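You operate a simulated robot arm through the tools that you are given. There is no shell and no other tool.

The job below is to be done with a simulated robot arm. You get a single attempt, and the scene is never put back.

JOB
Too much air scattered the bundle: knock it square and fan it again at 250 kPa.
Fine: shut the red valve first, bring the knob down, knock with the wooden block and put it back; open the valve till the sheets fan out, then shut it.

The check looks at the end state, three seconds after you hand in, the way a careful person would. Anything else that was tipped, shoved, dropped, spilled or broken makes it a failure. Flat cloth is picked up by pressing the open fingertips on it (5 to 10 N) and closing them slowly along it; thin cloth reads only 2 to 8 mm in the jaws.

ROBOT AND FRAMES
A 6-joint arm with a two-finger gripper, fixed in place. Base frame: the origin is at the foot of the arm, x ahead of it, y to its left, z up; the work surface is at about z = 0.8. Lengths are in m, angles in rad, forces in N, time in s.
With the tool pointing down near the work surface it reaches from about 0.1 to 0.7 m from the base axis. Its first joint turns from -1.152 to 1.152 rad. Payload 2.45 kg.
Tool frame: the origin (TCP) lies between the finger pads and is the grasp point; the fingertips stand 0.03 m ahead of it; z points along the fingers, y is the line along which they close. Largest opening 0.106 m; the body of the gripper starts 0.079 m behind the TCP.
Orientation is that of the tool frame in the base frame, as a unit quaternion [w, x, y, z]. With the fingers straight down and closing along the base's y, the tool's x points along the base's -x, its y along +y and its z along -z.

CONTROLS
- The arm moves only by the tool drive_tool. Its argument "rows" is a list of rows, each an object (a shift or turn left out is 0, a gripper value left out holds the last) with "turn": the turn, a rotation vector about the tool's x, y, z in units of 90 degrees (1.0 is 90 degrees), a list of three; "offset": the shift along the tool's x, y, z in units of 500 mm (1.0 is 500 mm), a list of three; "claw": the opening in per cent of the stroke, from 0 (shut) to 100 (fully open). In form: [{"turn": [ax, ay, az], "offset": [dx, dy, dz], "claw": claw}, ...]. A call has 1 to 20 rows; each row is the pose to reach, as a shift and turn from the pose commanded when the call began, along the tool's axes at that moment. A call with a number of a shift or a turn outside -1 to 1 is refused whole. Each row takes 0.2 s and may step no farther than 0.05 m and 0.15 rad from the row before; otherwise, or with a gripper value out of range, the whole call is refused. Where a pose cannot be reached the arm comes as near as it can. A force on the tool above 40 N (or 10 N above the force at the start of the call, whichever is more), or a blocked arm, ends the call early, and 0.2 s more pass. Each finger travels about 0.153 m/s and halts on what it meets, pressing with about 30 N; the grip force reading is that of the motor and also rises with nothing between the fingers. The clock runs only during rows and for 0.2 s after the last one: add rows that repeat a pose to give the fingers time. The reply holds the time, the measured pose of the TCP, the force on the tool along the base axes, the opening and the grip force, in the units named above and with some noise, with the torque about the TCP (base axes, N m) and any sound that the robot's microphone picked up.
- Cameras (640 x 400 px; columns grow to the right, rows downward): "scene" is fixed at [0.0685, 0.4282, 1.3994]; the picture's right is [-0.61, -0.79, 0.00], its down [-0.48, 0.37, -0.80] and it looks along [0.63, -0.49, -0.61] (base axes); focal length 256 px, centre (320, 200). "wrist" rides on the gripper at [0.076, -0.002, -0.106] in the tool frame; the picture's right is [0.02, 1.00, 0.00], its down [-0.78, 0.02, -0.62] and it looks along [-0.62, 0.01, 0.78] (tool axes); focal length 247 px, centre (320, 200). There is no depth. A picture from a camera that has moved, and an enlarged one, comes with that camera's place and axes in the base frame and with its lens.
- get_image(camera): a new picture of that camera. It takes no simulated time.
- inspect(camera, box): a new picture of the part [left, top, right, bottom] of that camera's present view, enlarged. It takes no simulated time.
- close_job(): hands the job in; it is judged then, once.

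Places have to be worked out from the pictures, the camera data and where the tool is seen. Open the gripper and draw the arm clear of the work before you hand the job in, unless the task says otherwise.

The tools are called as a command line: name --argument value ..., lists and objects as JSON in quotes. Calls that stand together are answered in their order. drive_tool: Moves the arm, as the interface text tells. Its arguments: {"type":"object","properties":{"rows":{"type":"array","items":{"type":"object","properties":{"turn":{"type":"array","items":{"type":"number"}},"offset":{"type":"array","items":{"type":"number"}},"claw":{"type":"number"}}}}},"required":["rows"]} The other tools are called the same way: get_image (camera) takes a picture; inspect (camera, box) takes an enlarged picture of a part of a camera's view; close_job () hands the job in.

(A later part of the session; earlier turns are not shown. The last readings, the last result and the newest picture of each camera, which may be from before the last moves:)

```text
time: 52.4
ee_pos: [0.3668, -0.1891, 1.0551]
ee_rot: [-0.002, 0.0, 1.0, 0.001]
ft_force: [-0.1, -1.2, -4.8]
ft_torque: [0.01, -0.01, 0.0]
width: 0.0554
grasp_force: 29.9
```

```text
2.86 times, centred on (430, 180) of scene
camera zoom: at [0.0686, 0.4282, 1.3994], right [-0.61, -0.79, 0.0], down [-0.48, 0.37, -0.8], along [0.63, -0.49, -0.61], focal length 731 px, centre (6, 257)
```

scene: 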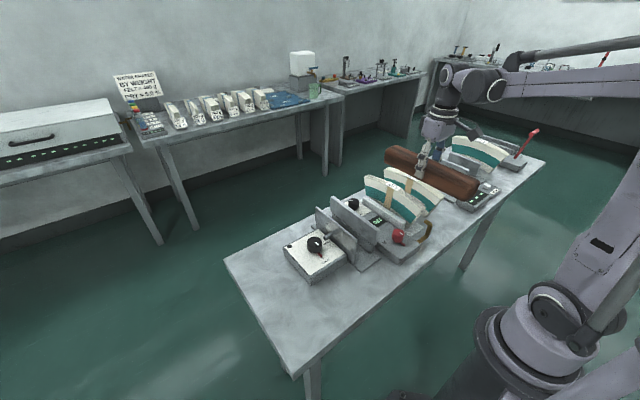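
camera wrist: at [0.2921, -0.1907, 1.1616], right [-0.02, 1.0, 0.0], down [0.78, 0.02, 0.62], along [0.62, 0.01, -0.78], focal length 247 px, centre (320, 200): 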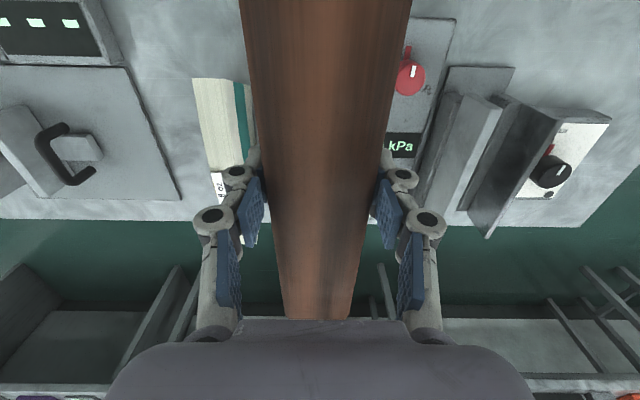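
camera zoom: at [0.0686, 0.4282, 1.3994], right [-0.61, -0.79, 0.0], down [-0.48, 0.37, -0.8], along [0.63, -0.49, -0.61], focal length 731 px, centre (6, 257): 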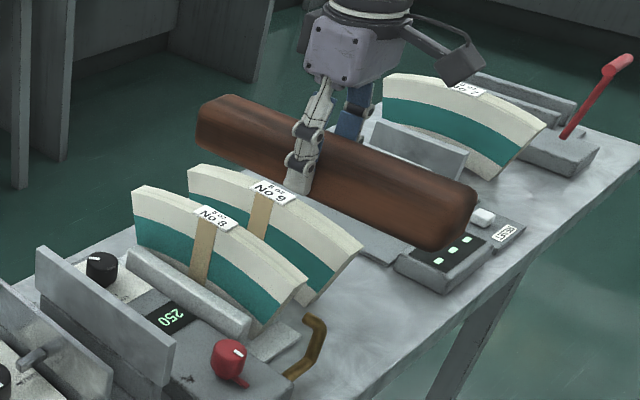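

The wrist view hints the block slid up or tilted slightly in the jaws during the knocks. I'll zoom in to measure it before putting it down.

inspect --camera "wrist" --box '[220, 0, 430, 140]'

inspect --camera "wrist" --box '[230, 200, 410, 330]'

inspect --camera "scene" --box '[385, 120, 485, 200]'

```text
2.86 times, centred on (325, 70) of wrist
camera zoom: at [0.2921, -0.1907, 1.1616], right [-0.02, 1.0, 0.0], down [0.78, 0.02, 0.62], along [0.62, 0.01, -0.78], focal length 706 px, centre (306, 571)
```

zoom: 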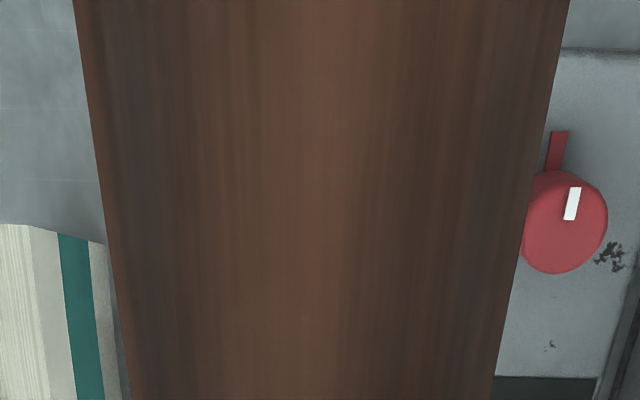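

```text
3.08 times, centred on (320, 265) of wrist
camera zoom: at [0.2921, -0.1907, 1.1616], right [-0.02, 1.0, 0.0], down [0.78, 0.02, 0.62], along [0.62, 0.01, -0.78], focal length 760 px, centre (320, 0)
```

zoom: 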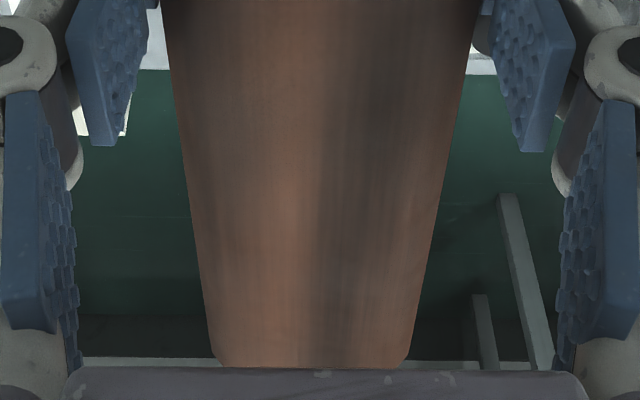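

```text
5.00 times, centred on (435, 160) of scene
camera zoom: at [0.0686, 0.4282, 1.3994], right [-0.61, -0.79, 0.0], down [-0.48, 0.37, -0.8], along [0.63, -0.49, -0.61], focal length 1279 px, centre (-255, 400)
```

zoom: 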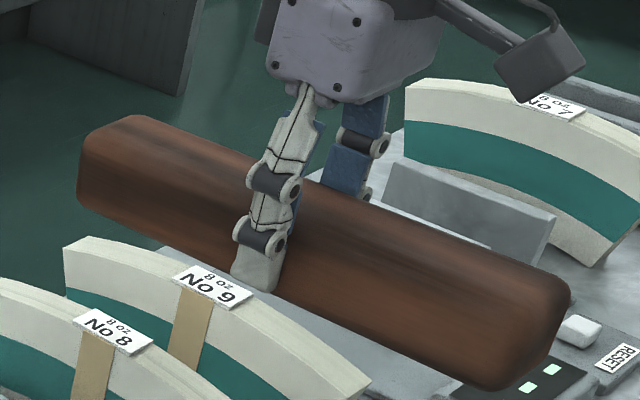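

The block has slid up a few mm and tipped ~2° (near end up) in the jaws, still firmly held. I'll carry it back high over its original spot, tilting the tool 2° the other way to level it.

drive_tool --rows '[{"offset": [-0.014, 0.08, -0.01]}, {"offset": [-0.028, 0.16, -0.01]}, {"offset": [-0.042, 0.24, -0.01]}, {"offset": [-0.056, 0.32, -0.01]}, {"offset": [-0.07, 0.4, -0.01]}, {"offset": [-0.084, 0.48, -0.01]}, {"offset": [-0.098, 0.56, -0.01]}, {"offset": [-0.112, 0.64, -0.01]}, {"offset": [-0.127, 0.72, -0.01]}, {"offset": [-0.141, 0.8, -0.01]}, {"offset": [-0.155, 0.88, -0.01]}, {"offset": [-0.165, 0.94, -0.01], "turn": [0, -0.02, 0]}, {"offset": [-0.165, 0.94, -0.01], "turn": [0, -0.02, 0]}]'

get_image --camera "wrist"

inspect --camera "scene" --box '[200, 160, 360, 320]'

```text
time: 55.2
ee_pos: [0.4516, 0.2815, 1.0594]
ee_rot: [0.015, 0.0, 1.0, -0.001]
ft_force: [0.4, 0.7, -5.2]
ft_torque: [0.0, 0.02, -0.01]
width: 0.0558
grasp_force: 29.6
```

```text
taken
camera wrist: at [0.3732, 0.2806, 1.1636], right [-0.02, 1.0, 0.0], down [0.76, 0.02, 0.65], along [0.65, 0.01, -0.76], focal length 247 px, centre (320, 200)
```

wrist: 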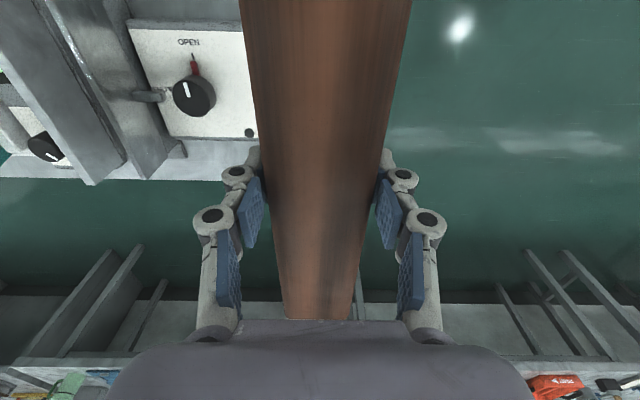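

```text
2.50 times, centred on (280, 240) of scene
camera zoom: at [0.0686, 0.4283, 1.3994], right [-0.61, -0.79, 0.0], down [-0.48, 0.37, -0.8], along [0.63, -0.49, -0.61], focal length 639 px, centre (420, 100)
```

zoom: 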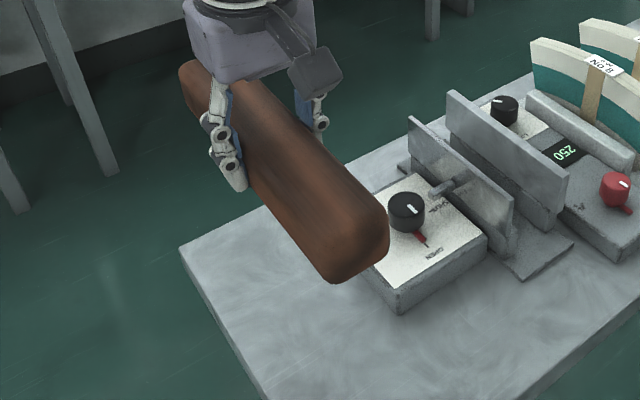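

Level now and directly over its original place. Lowering to a few centimetres above the table, with a small x correction.

drive_tool --rows '[{"offset": [0.005, 0, 0.08]}, {"offset": [0.0085, 0, 0.16]}, {"offset": [0.0115, 0, 0.24]}, {"offset": [0.014, 0, 0.32]}, {"offset": [0.0157, 0, 0.37]}, {"offset": [0.0164, 0, 0.4]}, {"offset": [0.0164, 0, 0.4]}]'

inspect --camera "scene" --box '[220, 200, 360, 350]'

inspect --camera "scene" --box '[240, 260, 330, 350]'

```text
time: 56.8
ee_pos: [0.4494, 0.2792, 0.8596]
ee_rot: [0.015, 0.0, 1.0, 0.0]
ft_force: [0.6, 0.0, -5.7]
ft_torque: [0.01, 0.05, 0.0]
width: 0.0556
grasp_force: 29.8
```

```text
2.67 times, centred on (290, 275) of scene
camera zoom: at [0.0686, 0.4283, 1.3994], right [-0.61, -0.79, 0.0], down [-0.48, 0.37, -0.8], along [0.63, -0.49, -0.61], focal length 682 px, centre (400, 0)
```

zoom: 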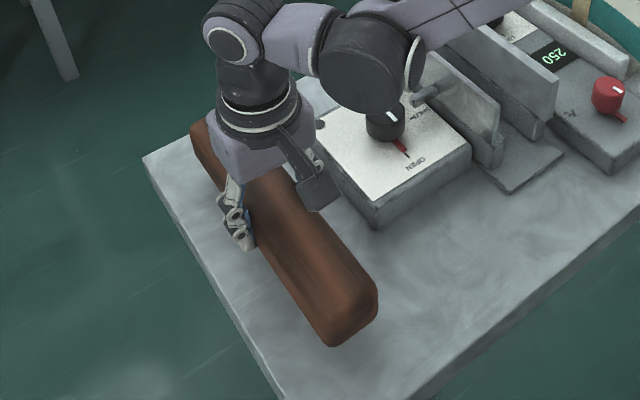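

```text
4.44 times, centred on (285, 305) of scene
camera zoom: at [0.0686, 0.4283, 1.3994], right [-0.61, -0.79, 0.0], down [-0.48, 0.37, -0.8], along [0.63, -0.49, -0.61], focal length 1136 px, centre (476, -267)
```

zoom: 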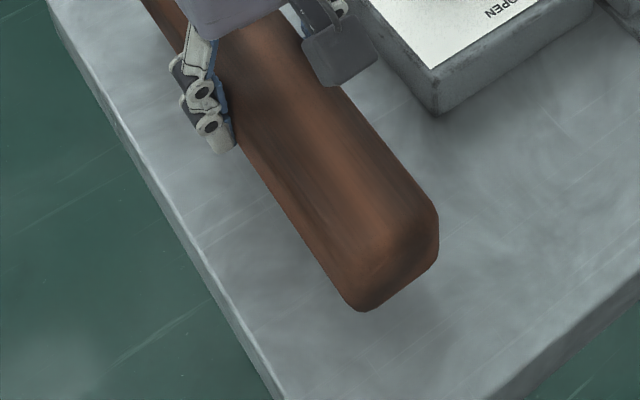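

Comparing corner heights with the home picture, the block bottom is about 14–18 mm above the table, with the near end about 1° low. I'll take that 1° out and lower to about 2 mm above the surface.

drive_tool --rows '[{"offset": [0.0003, 0, 0.01], "turn": [0, 0.01, 0]}, {"offset": [0.0006, 0, 0.018], "turn": [0, 0.01, 0]}, {"offset": [0.0008, 0, 0.024], "turn": [0, 0.01, 0]}, {"offset": [0.0009, 0, 0.028], "turn": [0, 0.01, 0]}, {"offset": [0.001, 0, 0.03], "turn": [0, 0.01, 0]}, {"offset": [0.001, 0, 0.03], "turn": [0, 0.01, 0]}]'

inspect --camera "scene" --box '[220, 200, 360, 350]'

```text
time: 58.2
ee_pos: [0.4483, 0.2797, 0.8456]
ee_rot: [0.007, 0.0, 1.0, 0.0]
ft_force: [0.6, -0.4, -5.4]
ft_torque: [-0.02, 0.01, 0.02]
width: 0.0557
grasp_force: 29.8
```

```text
2.67 times, centred on (290, 275) of scene
camera zoom: at [0.0686, 0.4283, 1.3994], right [-0.61, -0.79, 0.0], down [-0.48, 0.37, -0.8], along [0.63, -0.49, -0.61], focal length 682 px, centre (400, 0)
```

zoom: 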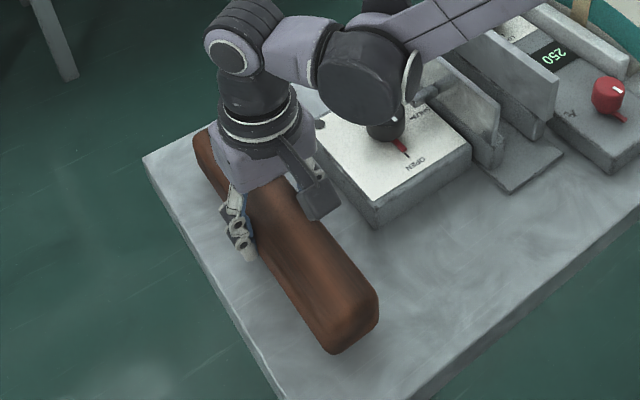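

Still hanging free. Lowering millimetre by millimetre until the table takes the weight.

drive_tool --rows '[{"offset": [0, 0, 0.002]}, {"offset": [0, 0, 0.003]}, {"offset": [0, 0, 0.003]}]'

```text
time: 59.0
ee_pos: [0.4483, 0.2803, 0.8443]
ee_rot: [0.007, 0.001, 1.0, 0.0]
ft_force: [-0.6, 0.2, -5.1]
ft_torque: [-0.01, -0.01, -0.02]
width: 0.0557
grasp_force: 29.8
```

drive_tool --rows '[{"offset": [0, 0, 0.002]}, {"offset": [0, 0, 0.003]}, {"offset": [0, 0, 0.003]}]'

```text
time: 59.8
ee_pos: [0.4483, 0.2792, 0.8435]
ee_rot: [0.009, 0.0, 1.0, 0.001]
ft_force: [0.6, 0.0, -5.5]
ft_torque: [0.0, 0.01, 0.01]
width: 0.0554
grasp_force: 29.8
```

The weight is still on the jaws (-5.5 N), so I continue down in small steps.

drive_tool --rows '[{"offset": [0, 0, 0.002]}, {"offset": [0, 0, 0.004]}, {"offset": [0, 0, 0.004]}]'

```text
time: 60.6
ee_pos: [0.4488, 0.2802, 0.8399]
ee_rot: [0.009, 0.0, 1.0, -0.001]
ft_force: [-0.7, 0.5, -4.9]
ft_torque: [-0.01, -0.04, 0.0]
width: 0.0554
grasp_force: 29.9
```

Nothing yet at z=0.840 (fingertips still ≈10 mm above the table). Going on down.

drive_tool --rows '[{"offset": [0, 0, 0.002]}, {"offset": [0, 0, 0.004]}, {"offset": [0, 0, 0.004]}]'

inspect --camera "scene" --box '[240, 260, 330, 350]'

```text
time: 61.4
ee_pos: [0.4496, 0.2789, 0.8389]
ee_rot: [0.008, 0.0, 1.0, 0.0]
ft_force: [-2.8, -0.1, 1.4]
ft_torque: [0.18, -0.88, -0.07]
width: 0.0556
grasp_force: 30.0
```

```text
4.44 times, centred on (285, 305) of scene
camera zoom: at [0.0684, 0.4282, 1.3994], right [-0.61, -0.79, 0.0], down [-0.48, 0.37, -0.8], along [0.63, -0.49, -0.61], focal length 1136 px, centre (476, -267)
```

zoom: 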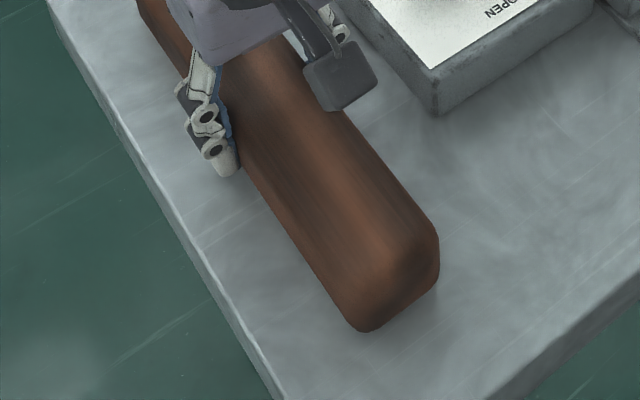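

The far end has just touched (7 N, torque shows contact at +x end), near end within a couple of mm. I'll rotate 0.5° and settle the block flat before letting go.

drive_tool --rows '[{"offset": [0, 0, 0.0], "turn": [0, -0.006, 0]}, {"offset": [0, 0, 0.001], "turn": [0, -0.006, 0]}, {"offset": [0, 0, 0.002], "turn": [0, -0.006, 0]}, {"offset": [0, 0, 0.002], "turn": [0, -0.006, 0]}]'

```text
time: 62.4
ee_pos: [0.4489, 0.2795, 0.8386]
ee_rot: [0.012, -0.001, 1.0, 0.0]
ft_force: [-3.6, -1.1, 8.4]
ft_torque: [0.12, 0.64, -0.06]
width: 0.0558
grasp_force: 29.8
```

The contact has evened out across the block (torque changed sign), so it's flat on the table. Releasing gently.

drive_tool --rows '[{"claw": 50}, {"claw": 56}, {"claw": 62}, {"claw": 70}, {"claw": 80}, {"claw": 80}]'

get_image --camera "wrist"

```text
time: 63.8
ee_pos: [0.4491, 0.2796, 0.8385]
ee_rot: [0.013, 0.0, 1.0, 0.001]
ft_force: [-0.8, 0.9, -0.5]
ft_torque: [0.01, 0.01, -0.03]
width: 0.0847
grasp_force: 0.2
```

```text
taken
camera wrist: at [0.3711, 0.2789, 0.9417], right [-0.02, 1.0, 0.0], down [0.77, 0.02, 0.64], along [0.64, 0.01, -0.77], focal length 247 px, centre (320, 200)
```

wrist: 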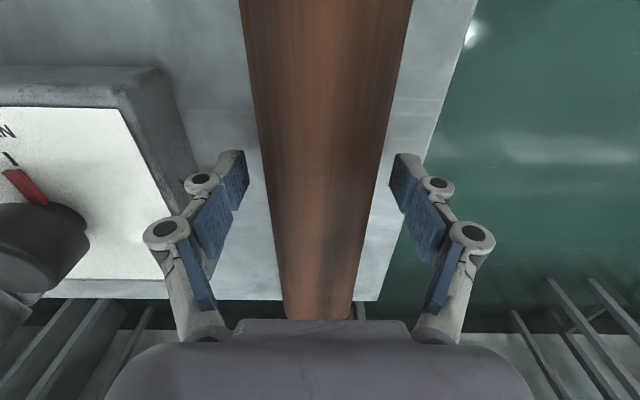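

The block is free and standing flat. Lifting straight up and removing the small tilt, then checking its place against the first picture.

drive_tool --rows '[{"offset": [-0.001, 0, -0.04]}, {"offset": [-0.003, 0, -0.12]}, {"offset": [-0.005, 0, -0.2], "turn": [0, 0.008, 0]}, {"offset": [-0.007, 0, -0.28], "turn": [0, 0.016, 0]}, {"offset": [-0.009, 0, -0.36], "turn": [0, 0.016, 0]}, {"offset": [-0.01, 0, -0.4], "turn": [0, 0.016, 0]}, {"offset": [-0.01, 0, -0.4], "turn": [0, 0.016, 0]}]'

get_image --camera "scene"

inspect --camera "scene" --box '[220, 220, 340, 350]'

inspect --camera "scene" --box '[360, 165, 440, 265]'

```text
time: 65.4
ee_pos: [0.448, 0.281, 1.0379]
ee_rot: [0.001, 0.0, 1.0, 0.0]
ft_force: [-0.2, 0.2, 1.1]
ft_torque: [-0.01, 0.01, -0.05]
width: 0.0845
grasp_force: 0.0
```

```text
taken
```

scene: 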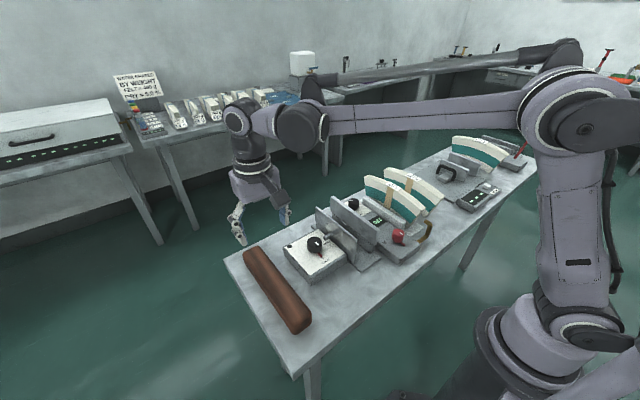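

```text
3.08 times, centred on (280, 285) of scene
camera zoom: at [0.0685, 0.4282, 1.3994], right [-0.61, -0.79, 0.0], down [-0.48, 0.37, -0.8], along [0.63, -0.49, -0.61], focal length 787 px, centre (443, -62)
```

zoom: 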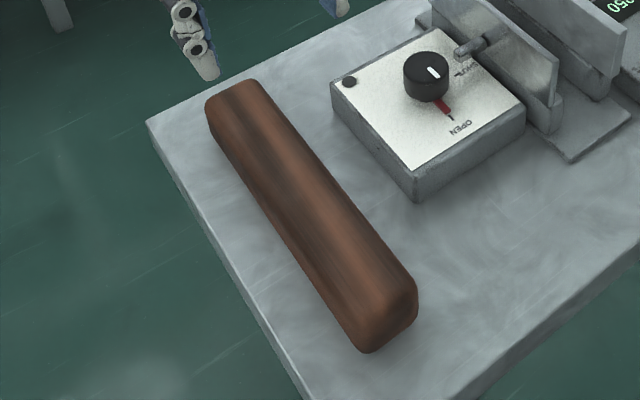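

```text
4.00 times, centred on (400, 215) of scene
camera zoom: at [0.0685, 0.4282, 1.3994], right [-0.61, -0.79, 0.0], down [-0.48, 0.37, -0.8], along [0.63, -0.49, -0.61], focal length 1023 px, centre (0, 140)
```

zoom: 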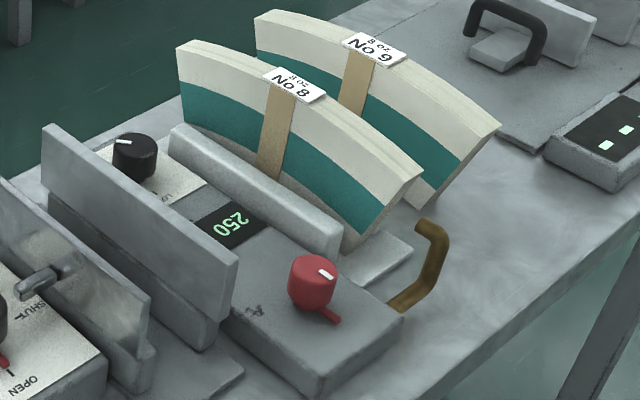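

The block is back exactly where it was, the bundle is square, pressure 250. Now I return to the red valve to open it, jaws at the same angle at which I last released it.

drive_tool --rows '[{"offset": [0.02, -0.083, 0.0], "turn": [0, 0, -0.037], "claw": 60}, {"offset": [0.041, -0.165, 0.0], "turn": [0, 0, -0.074]}, {"offset": [0.061, -0.248, 0.0], "turn": [0, 0, -0.111]}, {"offset": [0.082, -0.331, 0.0], "turn": [0, 0, -0.148]}, {"offset": [0.102, -0.414, 0.0], "turn": [0, 0, -0.185]}, {"offset": [0.122, -0.496, 0.0], "turn": [0, 0, -0.222]}, {"offset": [0.143, -0.579, 0.02], "turn": [0, 0, -0.259]}, {"offset": [0.163, -0.662, 0.04], "turn": [0, 0, -0.296]}, {"offset": [0.1836, -0.7444, 0.056], "turn": [0, 0, -0.33]}, {"offset": [0.1836, -0.7444, 0.056], "turn": [0, 0, -0.33]}]'

get_image --camera "wrist"

inspect --camera "wrist" --box '[270, 50, 370, 150]'

```text
time: 67.6
ee_pos: [0.356, -0.0931, 1.0091]
ee_rot: [-0.001, -0.257, 0.966, 0.0]
ft_force: [0.7, -0.1, 0.3]
ft_torque: [-0.01, -0.02, -0.01]
width: 0.0635
grasp_force: 0.1
```

```text
taken
camera wrist: at [0.2923, -0.1315, 1.1167], right [-0.51, 0.86, 0.0], down [0.67, 0.4, 0.62], along [0.53, 0.32, -0.78], focal length 247 px, centre (320, 200)
```

wrist: 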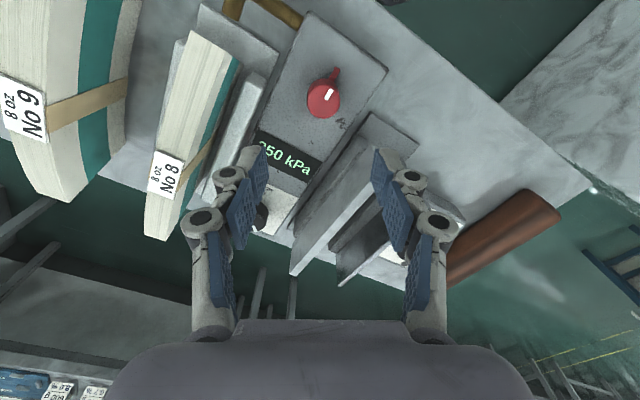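

```text
4.00 times, centred on (320, 100) of wrist
camera zoom: at [0.2923, -0.1315, 1.1167], right [-0.51, 0.86, 0.0], down [0.67, 0.4, 0.62], along [0.53, 0.32, -0.78], focal length 988 px, centre (320, 600)
```

zoom: 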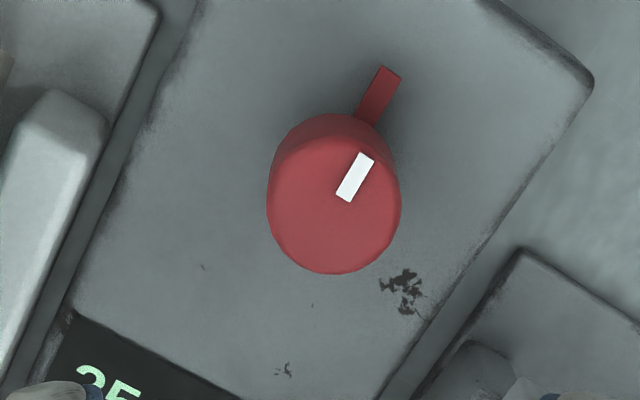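

The valve is under the jaws, about 2 mm to the +y side of centre. I'll correct and descend around it.

drive_tool --rows '[{"offset": [-0.0015, 0.003, 0.08]}, {"offset": [-0.0015, 0.003, 0.16]}, {"offset": [-0.0015, 0.003, 0.22]}, {"offset": [-0.0015, 0.003, 0.255]}, {"offset": [-0.0015, 0.003, 0.278]}, {"offset": [-0.0015, 0.003, 0.278]}, {"offset": [-0.0015, 0.003, 0.278], "claw": 45}, {"offset": [-0.0015, 0.003, 0.278], "claw": 36}, {"offset": [-0.0015, 0.003, 0.278], "claw": 28}, {"offset": [-0.0015, 0.003, 0.278], "claw": 20}, {"offset": [-0.0015, 0.003, 0.278], "claw": 20}]'

get_image --camera "wrist"

```text
time: 70.0
ee_pos: [0.3561, -0.0887, 0.8711]
ee_rot: [0.0, -0.257, 0.967, 0.0]
ft_force: [-7.7, 11.5, -2.7]
ft_torque: [0.44, 0.23, -0.04]
width: 0.0331
grasp_force: 44.6
```

```text
taken
camera wrist: at [0.2918, -0.1283, 0.9774], right [-0.51, 0.86, 0.0], down [0.67, 0.4, 0.62], along [0.53, 0.32, -0.78], focal length 247 px, centre (320, 200)
```

wrist: 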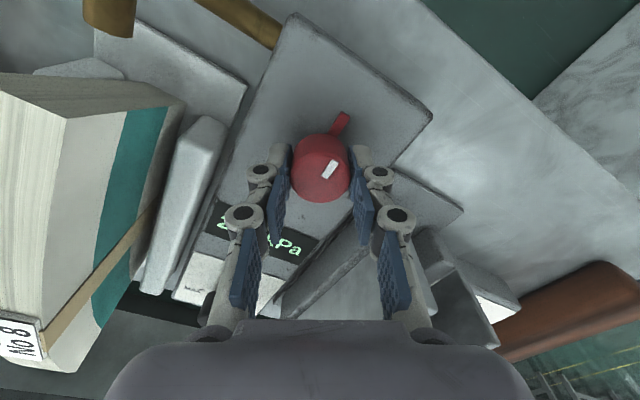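

Gripped. Opening the valve clockwise by about 23° with a 1 mm centring correction, then checking the sheets.

drive_tool --rows '[{"offset": [0, 0.002, 0], "turn": [0, 0, 0.06]}, {"offset": [0, 0.002, 0], "turn": [0, 0, 0.13]}, {"offset": [0, 0.002, 0], "turn": [0, 0, 0.2]}, {"offset": [0, 0.002, 0], "turn": [0, 0, 0.26]}, {"offset": [0, 0.002, 0], "turn": [0, 0, 0.26]}]'

get_image --camera "wrist"

inspect --camera "scene" --box '[355, 160, 445, 260]'

```text
time: 71.2
ee_pos: [0.3558, -0.0909, 0.8704]
ee_rot: [0.0, -0.054, 0.999, 0.0]
ft_force: [-4.4, 7.1, 1.2]
ft_torque: [0.0, 0.69, 0.02]
width: 0.0332
grasp_force: 44.6
```

```text
taken
camera wrist: at [0.2815, -0.0991, 0.9774], right [-0.13, 0.99, 0.0], down [0.78, 0.1, 0.62], along [0.62, 0.08, -0.78], focal length 247 px, centre (320, 200)
```

wrist: 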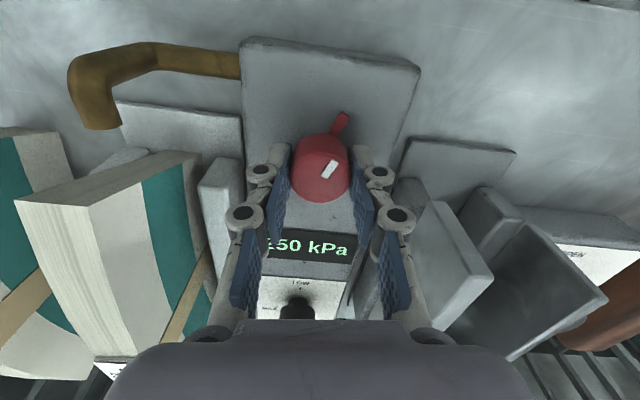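

```text
4.00 times, centred on (400, 210) of scene
camera zoom: at [0.0684, 0.4284, 1.3994], right [-0.61, -0.79, 0.0], down [-0.48, 0.37, -0.8], along [0.63, -0.49, -0.61], focal length 1023 px, centre (0, 160)
```

zoom: 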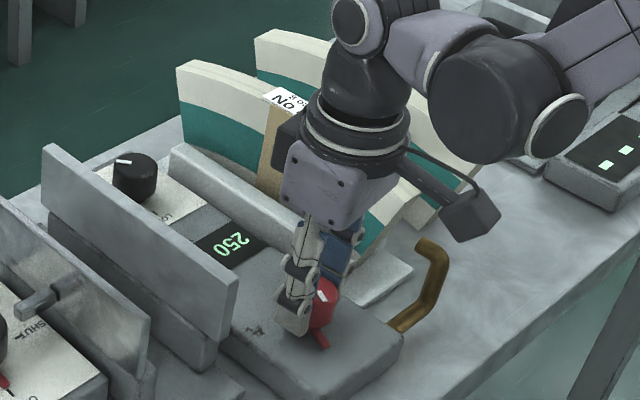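

No fan and no sound yet at ~23° open. Opening another 23°.

drive_tool --rows '[{"turn": [0, 0, 0.07]}, {"turn": [0, 0, 0.14]}, {"turn": [0, 0, 0.21]}, {"turn": [0, 0, 0.26]}, {"turn": [0, 0, 0.26]}]'

get_image --camera "wrist"

inspect --camera "scene" --box '[355, 160, 445, 260]'

```text
time: 72.4
ee_pos: [0.3565, -0.0899, 0.8711]
ee_rot: [0.001, 0.149, 0.989, -0.001]
ft_force: [-1.8, -2.3, 22.0]
ft_torque: [-0.1, 0.43, -0.01]
width: 0.0331
grasp_force: 45.4
```

```text
taken
camera wrist: at [0.2837, -0.0686, 0.9773], right [0.28, 0.96, 0.0], down [0.75, -0.21, 0.62], along [0.6, -0.17, -0.78], focal length 247 px, centre (320, 200)
```

wrist: 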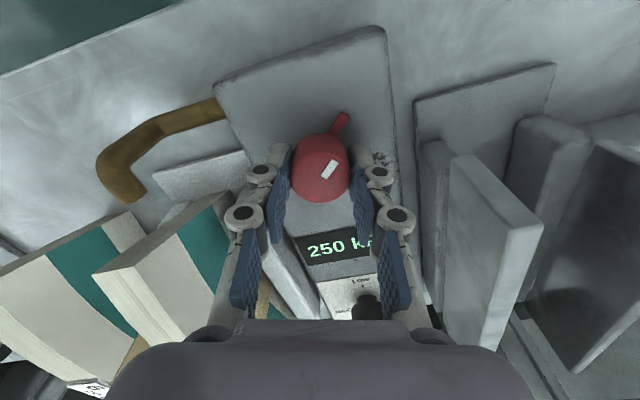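

```text
4.00 times, centred on (400, 210) of scene
camera zoom: at [0.0682, 0.4282, 1.3994], right [-0.61, -0.79, 0.0], down [-0.48, 0.37, -0.8], along [0.63, -0.49, -0.61], focal length 1023 px, centre (0, 160)
```

zoom: 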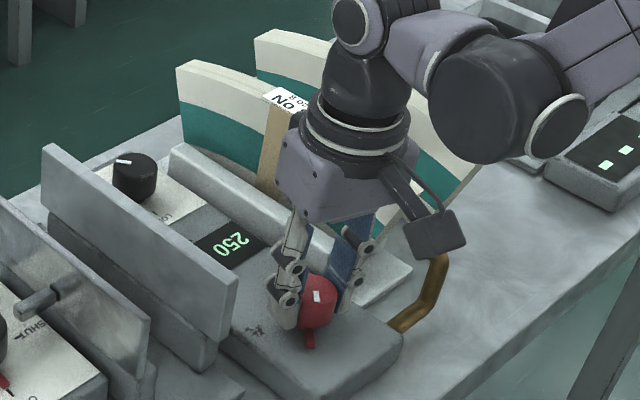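

Still square at ~47°. I'll regrip to release the strain and continue opening.

drive_tool --rows '[{"claw": 45}, {"claw": 45}, {"claw": 32}, {"claw": 20}, {"claw": 20}, {"turn": [0, 0, 0.07]}, {"turn": [0, 0, 0.14]}, {"turn": [0, 0, 0.21]}, {"turn": [0, 0, 0.21]}]'

get_image --camera "wrist"

inspect --camera "scene" --box '[355, 160, 445, 260]'

```text
time: 74.4
ee_pos: [0.3557, -0.0905, 0.8714]
ee_rot: [0.0, 0.31, 0.951, -0.001]
ft_force: [-1.8, -14.3, 19.3]
ft_torque: [-0.11, 0.36, -0.03]
width: 0.0331
grasp_force: 45.9
```

```text
taken
camera wrist: at [0.2944, -0.0462, 0.977], right [0.57, 0.82, 0.0], down [0.64, -0.45, 0.62], along [0.51, -0.36, -0.78], focal length 247 px, centre (320, 200)
```

wrist: 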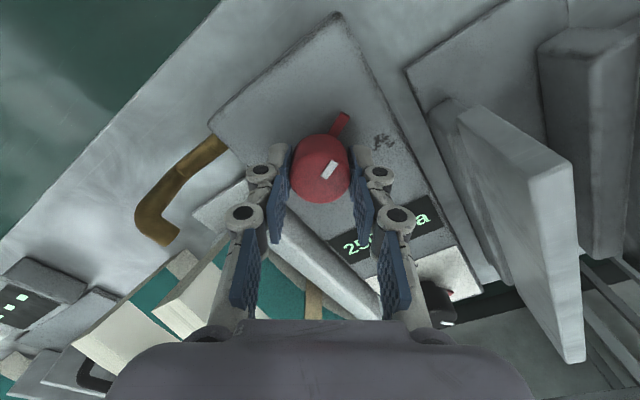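

```text
4.00 times, centred on (400, 210) of scene
camera zoom: at [0.0683, 0.428, 1.3995], right [-0.61, -0.79, 0.0], down [-0.48, 0.37, -0.8], along [0.63, -0.49, -0.61], focal length 1023 px, centre (0, 160)
```

zoom: 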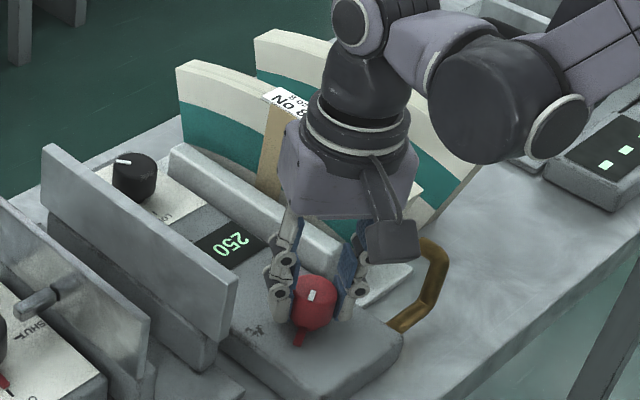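

About 66° open now, still no fan visible. Opening to nearly the full 90°.

drive_tool --rows '[{"turn": [0, 0, 0.07]}, {"turn": [0, 0, 0.14]}, {"turn": [0, 0, 0.2]}, {"turn": [0, 0, 0.25]}, {"turn": [0, 0, 0.25]}]'

get_image --camera "wrist"

inspect --camera "scene" --box '[355, 160, 445, 260]'

```text
time: 75.4
ee_pos: [0.3558, -0.0909, 0.8708]
ee_rot: [0.001, 0.485, 0.875, -0.003]
ft_force: [-2.0, -1.5, 6.3]
ft_torque: [0.18, 0.08, -0.03]
width: 0.0331
grasp_force: 44.8
stopped in row 5: the force on the tool passed its limit at 40 N (the readings are from after the stop); the commanded pose is now the measured one
```

```text
taken
camera wrist: at [0.315, -0.0259, 0.9767], right [0.84, 0.55, 0.0], down [0.43, -0.65, 0.62], along [0.34, -0.52, -0.78], focal length 247 px, centre (320, 200)
```

wrist: 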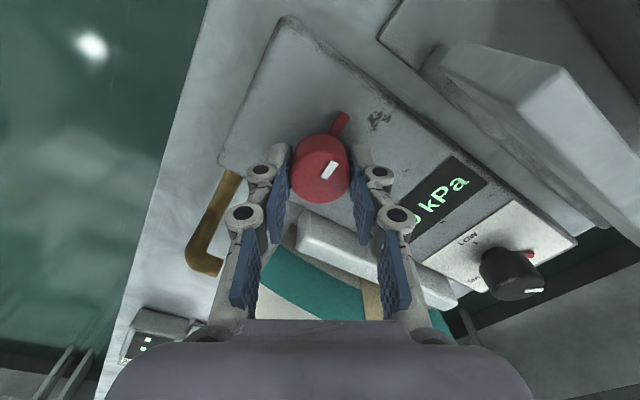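

```text
4.00 times, centred on (400, 210) of scene
camera zoom: at [0.0684, 0.4282, 1.3994], right [-0.61, -0.79, 0.0], down [-0.48, 0.37, -0.8], along [0.63, -0.49, -0.61], focal length 1023 px, centre (0, 160)
```

zoom: 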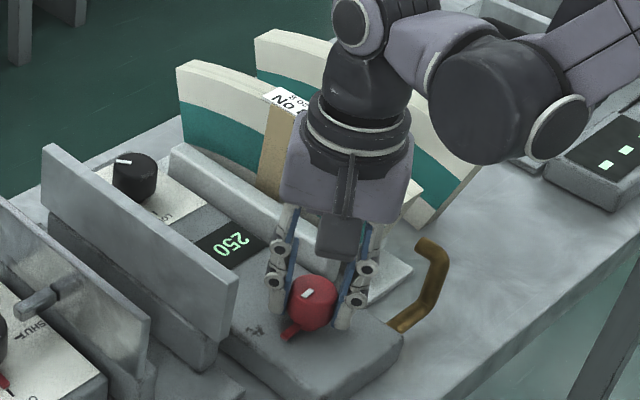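

The valve is at nearly full open (force limit stopped the last bit). The bundle still looks square; I'll hold for one second and watch.

drive_tool --rows '[{"offset": [0, 0, 0]}, {"offset": [0, 0, 0]}, {"offset": [0, 0, 0]}, {"offset": [0, 0, 0]}]'

inspect --camera "scene" --box '[355, 160, 445, 260]'

get_image --camera "wrist"

```text
time: 76.4
ee_pos: [0.3556, -0.0904, 0.8716]
ee_rot: [0.001, 0.485, 0.875, -0.002]
ft_force: [-3.0, -4.1, 11.7]
ft_torque: [-0.06, 0.22, -0.01]
width: 0.0331
grasp_force: 44.6
```

```text
4.00 times, centred on (400, 210) of scene
camera zoom: at [0.0683, 0.4282, 1.3994], right [-0.61, -0.79, 0.0], down [-0.48, 0.37, -0.8], along [0.63, -0.49, -0.61], focal length 1023 px, centre (0, 160)
```

zoom: 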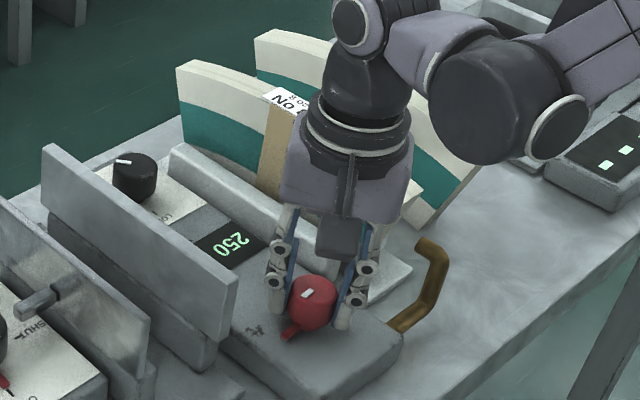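

```text
taken
camera wrist: at [0.3149, -0.0259, 0.9767], right [0.84, 0.55, 0.0], down [0.43, -0.65, 0.62], along [0.34, -0.52, -0.78], focal length 247 px, centre (320, 200)
```

wrist: 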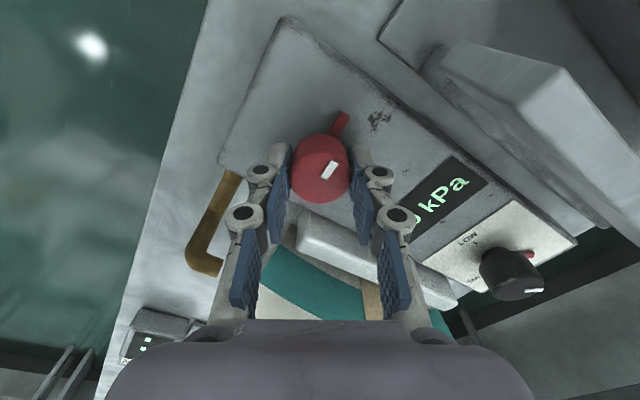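

No obvious fan from here, but the gripper hides part of the bundle. Zooming on the visible parts.

inspect --camera "scene" --box '[360, 165, 400, 200]'

inspect --camera "scene" --box '[405, 190, 450, 240]'

inspect --camera "wrist" --box '[180, 160, 480, 340]'

```text
11.43 times, centred on (380, 182) of scene
camera zoom: at [0.0683, 0.4282, 1.3994], right [-0.61, -0.79, 0.0], down [-0.48, 0.37, -0.8], along [0.63, -0.49, -0.61], focal length 2922 px, centre (-366, 400)
```

zoom: 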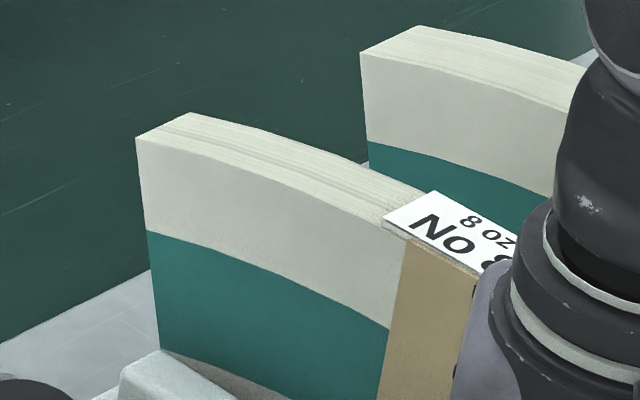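

```text
8.00 times, centred on (428, 215) of scene
camera zoom: at [0.0683, 0.4282, 1.3994], right [-0.61, -0.79, 0.0], down [-0.48, 0.37, -0.8], along [0.63, -0.49, -0.61], focal length 2046 px, centre (-540, 80)
```

zoom: 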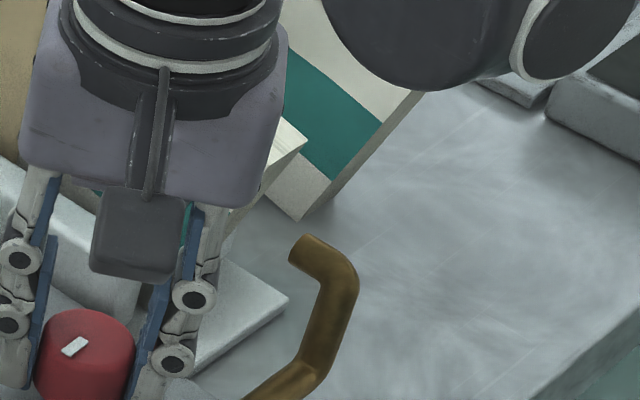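

```text
2.13 times, centred on (330, 250) of wrist
camera zoom: at [0.3149, -0.0259, 0.9767], right [0.84, 0.55, 0.0], down [0.43, -0.65, 0.62], along [0.34, -0.52, -0.78], focal length 527 px, centre (299, 93)
```

zoom: 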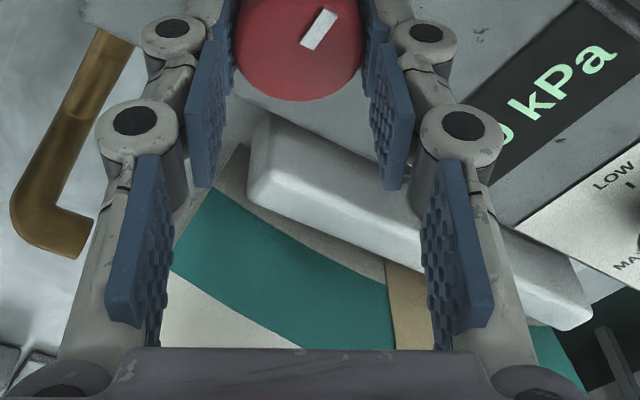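

Still square. I'll keep the valve open another second, then look again.

drive_tool --rows '[{"turn": [0, 0, 0.02]}, {"turn": [0, 0, 0.03]}, {"turn": [0, 0, 0.03]}, {"turn": [0, 0, 0.03]}]'

inspect --camera "scene" --box '[355, 160, 445, 260]'

inspect --camera "wrist" --box '[180, 160, 480, 340]'

```text
time: 77.4
ee_pos: [0.3564, -0.0915, 0.8715]
ee_rot: [0.001, 0.506, 0.863, -0.003]
ft_force: [-5.1, -2.6, 20.3]
ft_torque: [-0.17, 0.15, 0.05]
width: 0.033
grasp_force: 44.9
```

```text
4.00 times, centred on (400, 210) of scene
camera zoom: at [0.0682, 0.4282, 1.3994], right [-0.61, -0.79, 0.0], down [-0.48, 0.37, -0.8], along [0.63, -0.49, -0.61], focal length 1023 px, centre (0, 160)
```

zoom: 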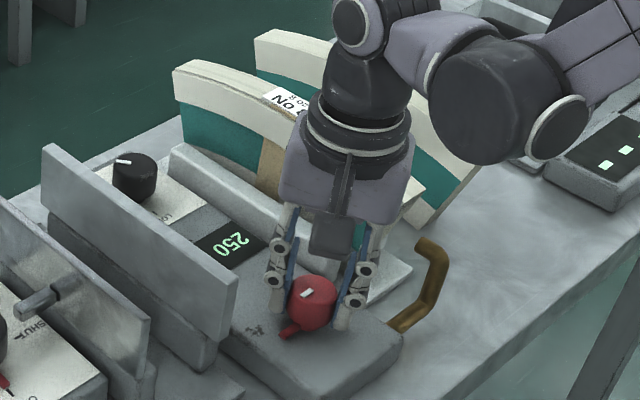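

```text
2.13 times, centred on (330, 250) of wrist
camera zoom: at [0.3179, -0.0241, 0.9767], right [0.86, 0.51, 0.0], down [0.4, -0.67, 0.62], along [0.31, -0.54, -0.78], focal length 527 px, centre (299, 93)
```

zoom: 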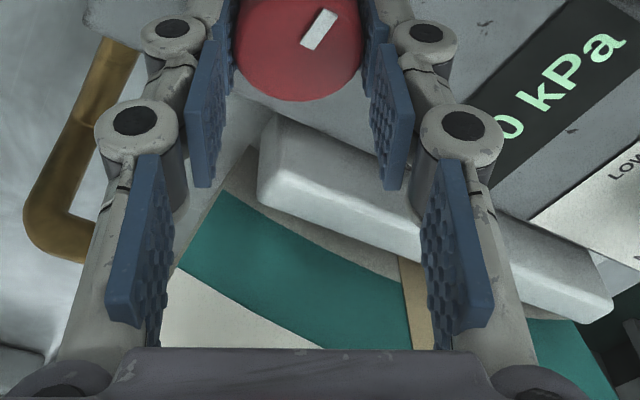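

The bundle has begun to swell (its face has moved outward since the last picture), so the air is flowing. Zooming in to judge the fan.

inspect --camera "scene" --box '[355, 165, 400, 205]'

inspect --camera "scene" --box '[405, 190, 450, 240]'

```text
10.00 times, centred on (378, 185) of scene
camera zoom: at [0.0682, 0.4282, 1.3994], right [-0.61, -0.79, 0.0], down [-0.48, 0.37, -0.8], along [0.63, -0.49, -0.61], focal length 2557 px, centre (-255, 350)
```

zoom: 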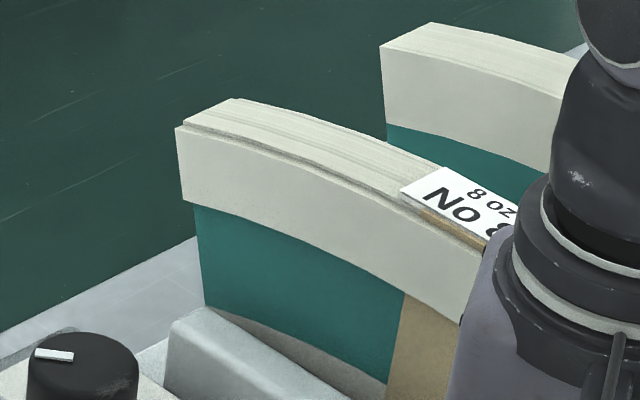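

```text
8.00 times, centred on (428, 215) of scene
camera zoom: at [0.0682, 0.4282, 1.3994], right [-0.61, -0.79, 0.0], down [-0.48, 0.37, -0.8], along [0.63, -0.49, -0.61], focal length 2046 px, centre (-540, 80)
```

zoom: 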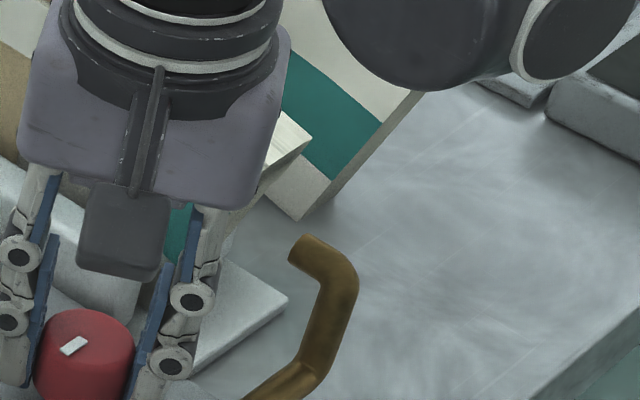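

The fan is just starting: a slab has separated on the +y face. I'll hold the valve open a little longer in short steps.

drive_tool --rows '[{"offset": [0, 0, 0]}, {"offset": [0, 0, 0]}]'

inspect --camera "scene" --box '[355, 165, 400, 205]'

inspect --camera "scene" --box '[355, 160, 445, 260]'

```text
time: 78.0
ee_pos: [0.3552, -0.0913, 0.8698]
ee_rot: [0.0, 0.507, 0.862, -0.002]
ft_force: [-4.9, -2.7, 21.5]
ft_torque: [-0.06, 0.16, 0.04]
width: 0.0331
grasp_force: 45.8
```

```text
10.00 times, centred on (378, 185) of scene
camera zoom: at [0.0682, 0.4282, 1.3994], right [-0.61, -0.79, 0.0], down [-0.48, 0.37, -0.8], along [0.63, -0.49, -0.61], focal length 2557 px, centre (-255, 350)
```

zoom: 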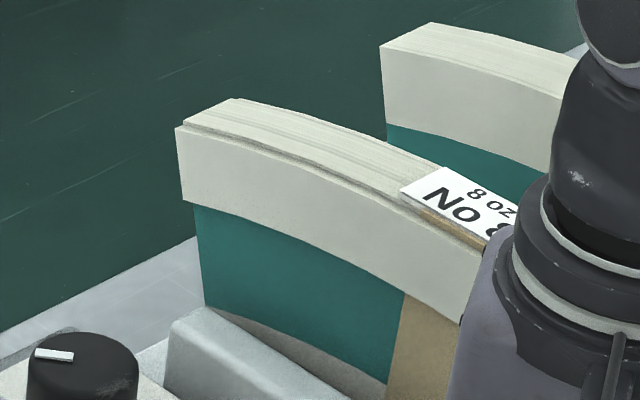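

```text
4.00 times, centred on (400, 210) of scene
camera zoom: at [0.0682, 0.4282, 1.3994], right [-0.61, -0.79, 0.0], down [-0.48, 0.37, -0.8], along [0.63, -0.49, -0.61], focal length 1023 px, centre (0, 160)
```

zoom: 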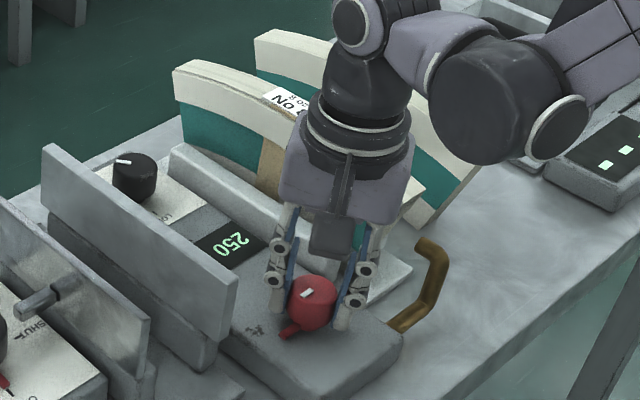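

No further change in 0.6 s. I'll look in more detail at the fan shape before deciding whether it's complete.

inspect --camera "scene" --box '[362, 170, 392, 190]'

inspect --camera "scene" --box '[410, 195, 440, 225]'

inspect --camera "wrist" --box '[180, 200, 330, 330]'

```text
16.00 times, centred on (377, 180) of scene
camera zoom: at [0.0682, 0.4282, 1.3994], right [-0.61, -0.79, 0.0], down [-0.48, 0.37, -0.8], along [0.63, -0.49, -0.61], focal length 4092 px, centre (-592, 520)
```

zoom: 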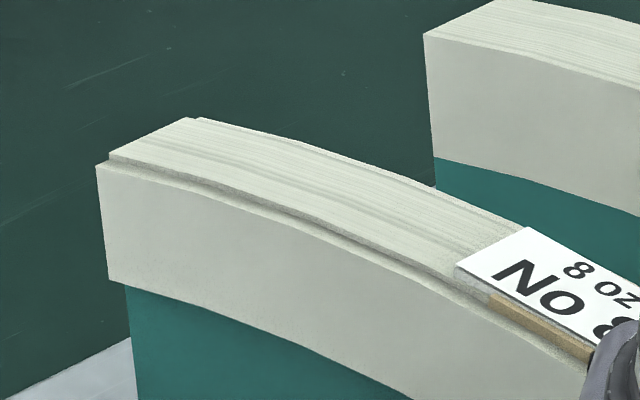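

```text
13.33 times, centred on (425, 210) of scene
camera zoom: at [0.0682, 0.4282, 1.3994], right [-0.61, -0.79, 0.0], down [-0.48, 0.37, -0.8], along [0.63, -0.49, -0.61], focal length 3410 px, centre (-1080, 67)
```

zoom: 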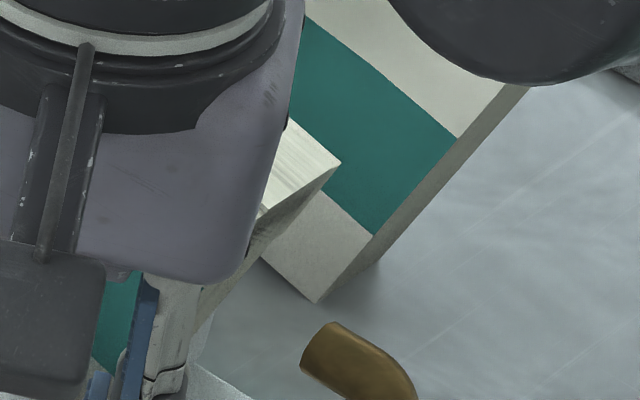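

```text
3.08 times, centred on (255, 265) of wrist
camera zoom: at [0.3179, -0.0241, 0.9766], right [0.86, 0.51, 0.0], down [0.4, -0.67, 0.62], along [0.31, -0.54, -0.78], focal length 760 px, centre (520, 0)
```

zoom: 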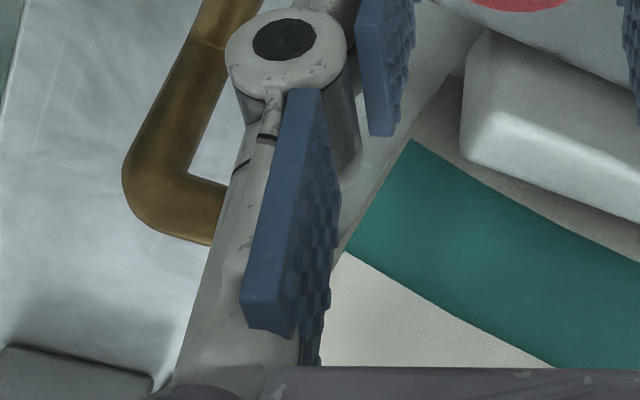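

The upper edges have opened out on both sides into a fan and it is steady. I'll shut the valve now (I can always reopen): regrip to relieve strain, then turn counter-clockwise.

drive_tool --rows '[{"claw": 45}, {"claw": 45}, {"claw": 30}, {"claw": 20}, {"claw": 20}, {"turn": [0, 0, -0.07]}, {"turn": [0, 0, -0.14]}, {"turn": [0, 0, -0.21]}, {"turn": [0, 0, -0.28]}, {"turn": [0, 0, -0.28]}]'

inspect --camera "scene" --box '[355, 160, 445, 260]'

get_image --camera "wrist"

```text
time: 80.2
ee_pos: [0.3564, -0.0909, 0.8706]
ee_rot: [-0.001, 0.305, 0.952, -0.003]
ft_force: [-9.0, -1.6, -29.4]
ft_torque: [-0.84, -0.52, -0.01]
width: 0.0329
grasp_force: 44.7
```

```text
4.00 times, centred on (400, 210) of scene
camera zoom: at [0.0686, 0.4281, 1.3994], right [-0.61, -0.79, 0.0], down [-0.48, 0.37, -0.8], along [0.63, -0.49, -0.61], focal length 1023 px, centre (0, 160)
```

zoom: 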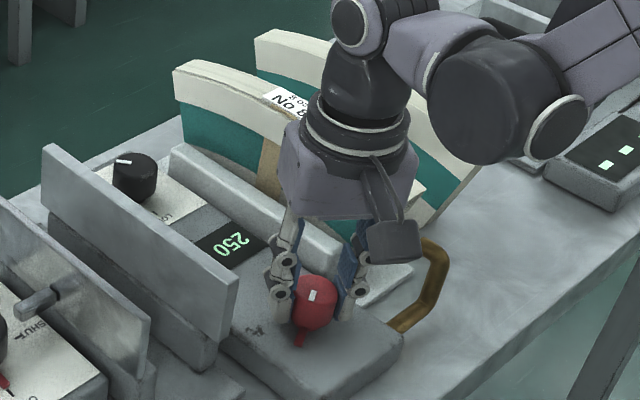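

```text
taken
camera wrist: at [0.294, -0.0467, 0.9766], right [0.56, 0.83, -0.01], down [0.65, -0.44, 0.62], along [0.51, -0.35, -0.78], focal length 247 px, centre (320, 200)
```

wrist: 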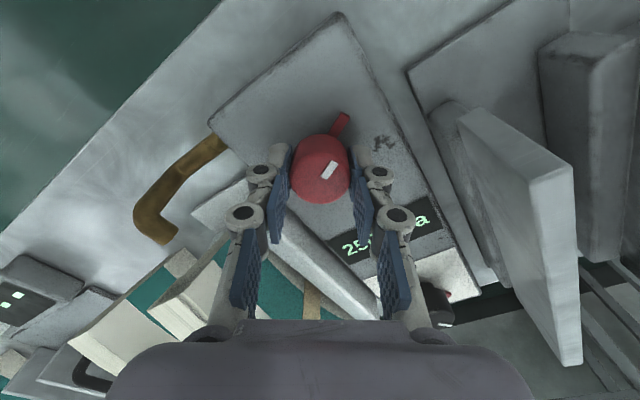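

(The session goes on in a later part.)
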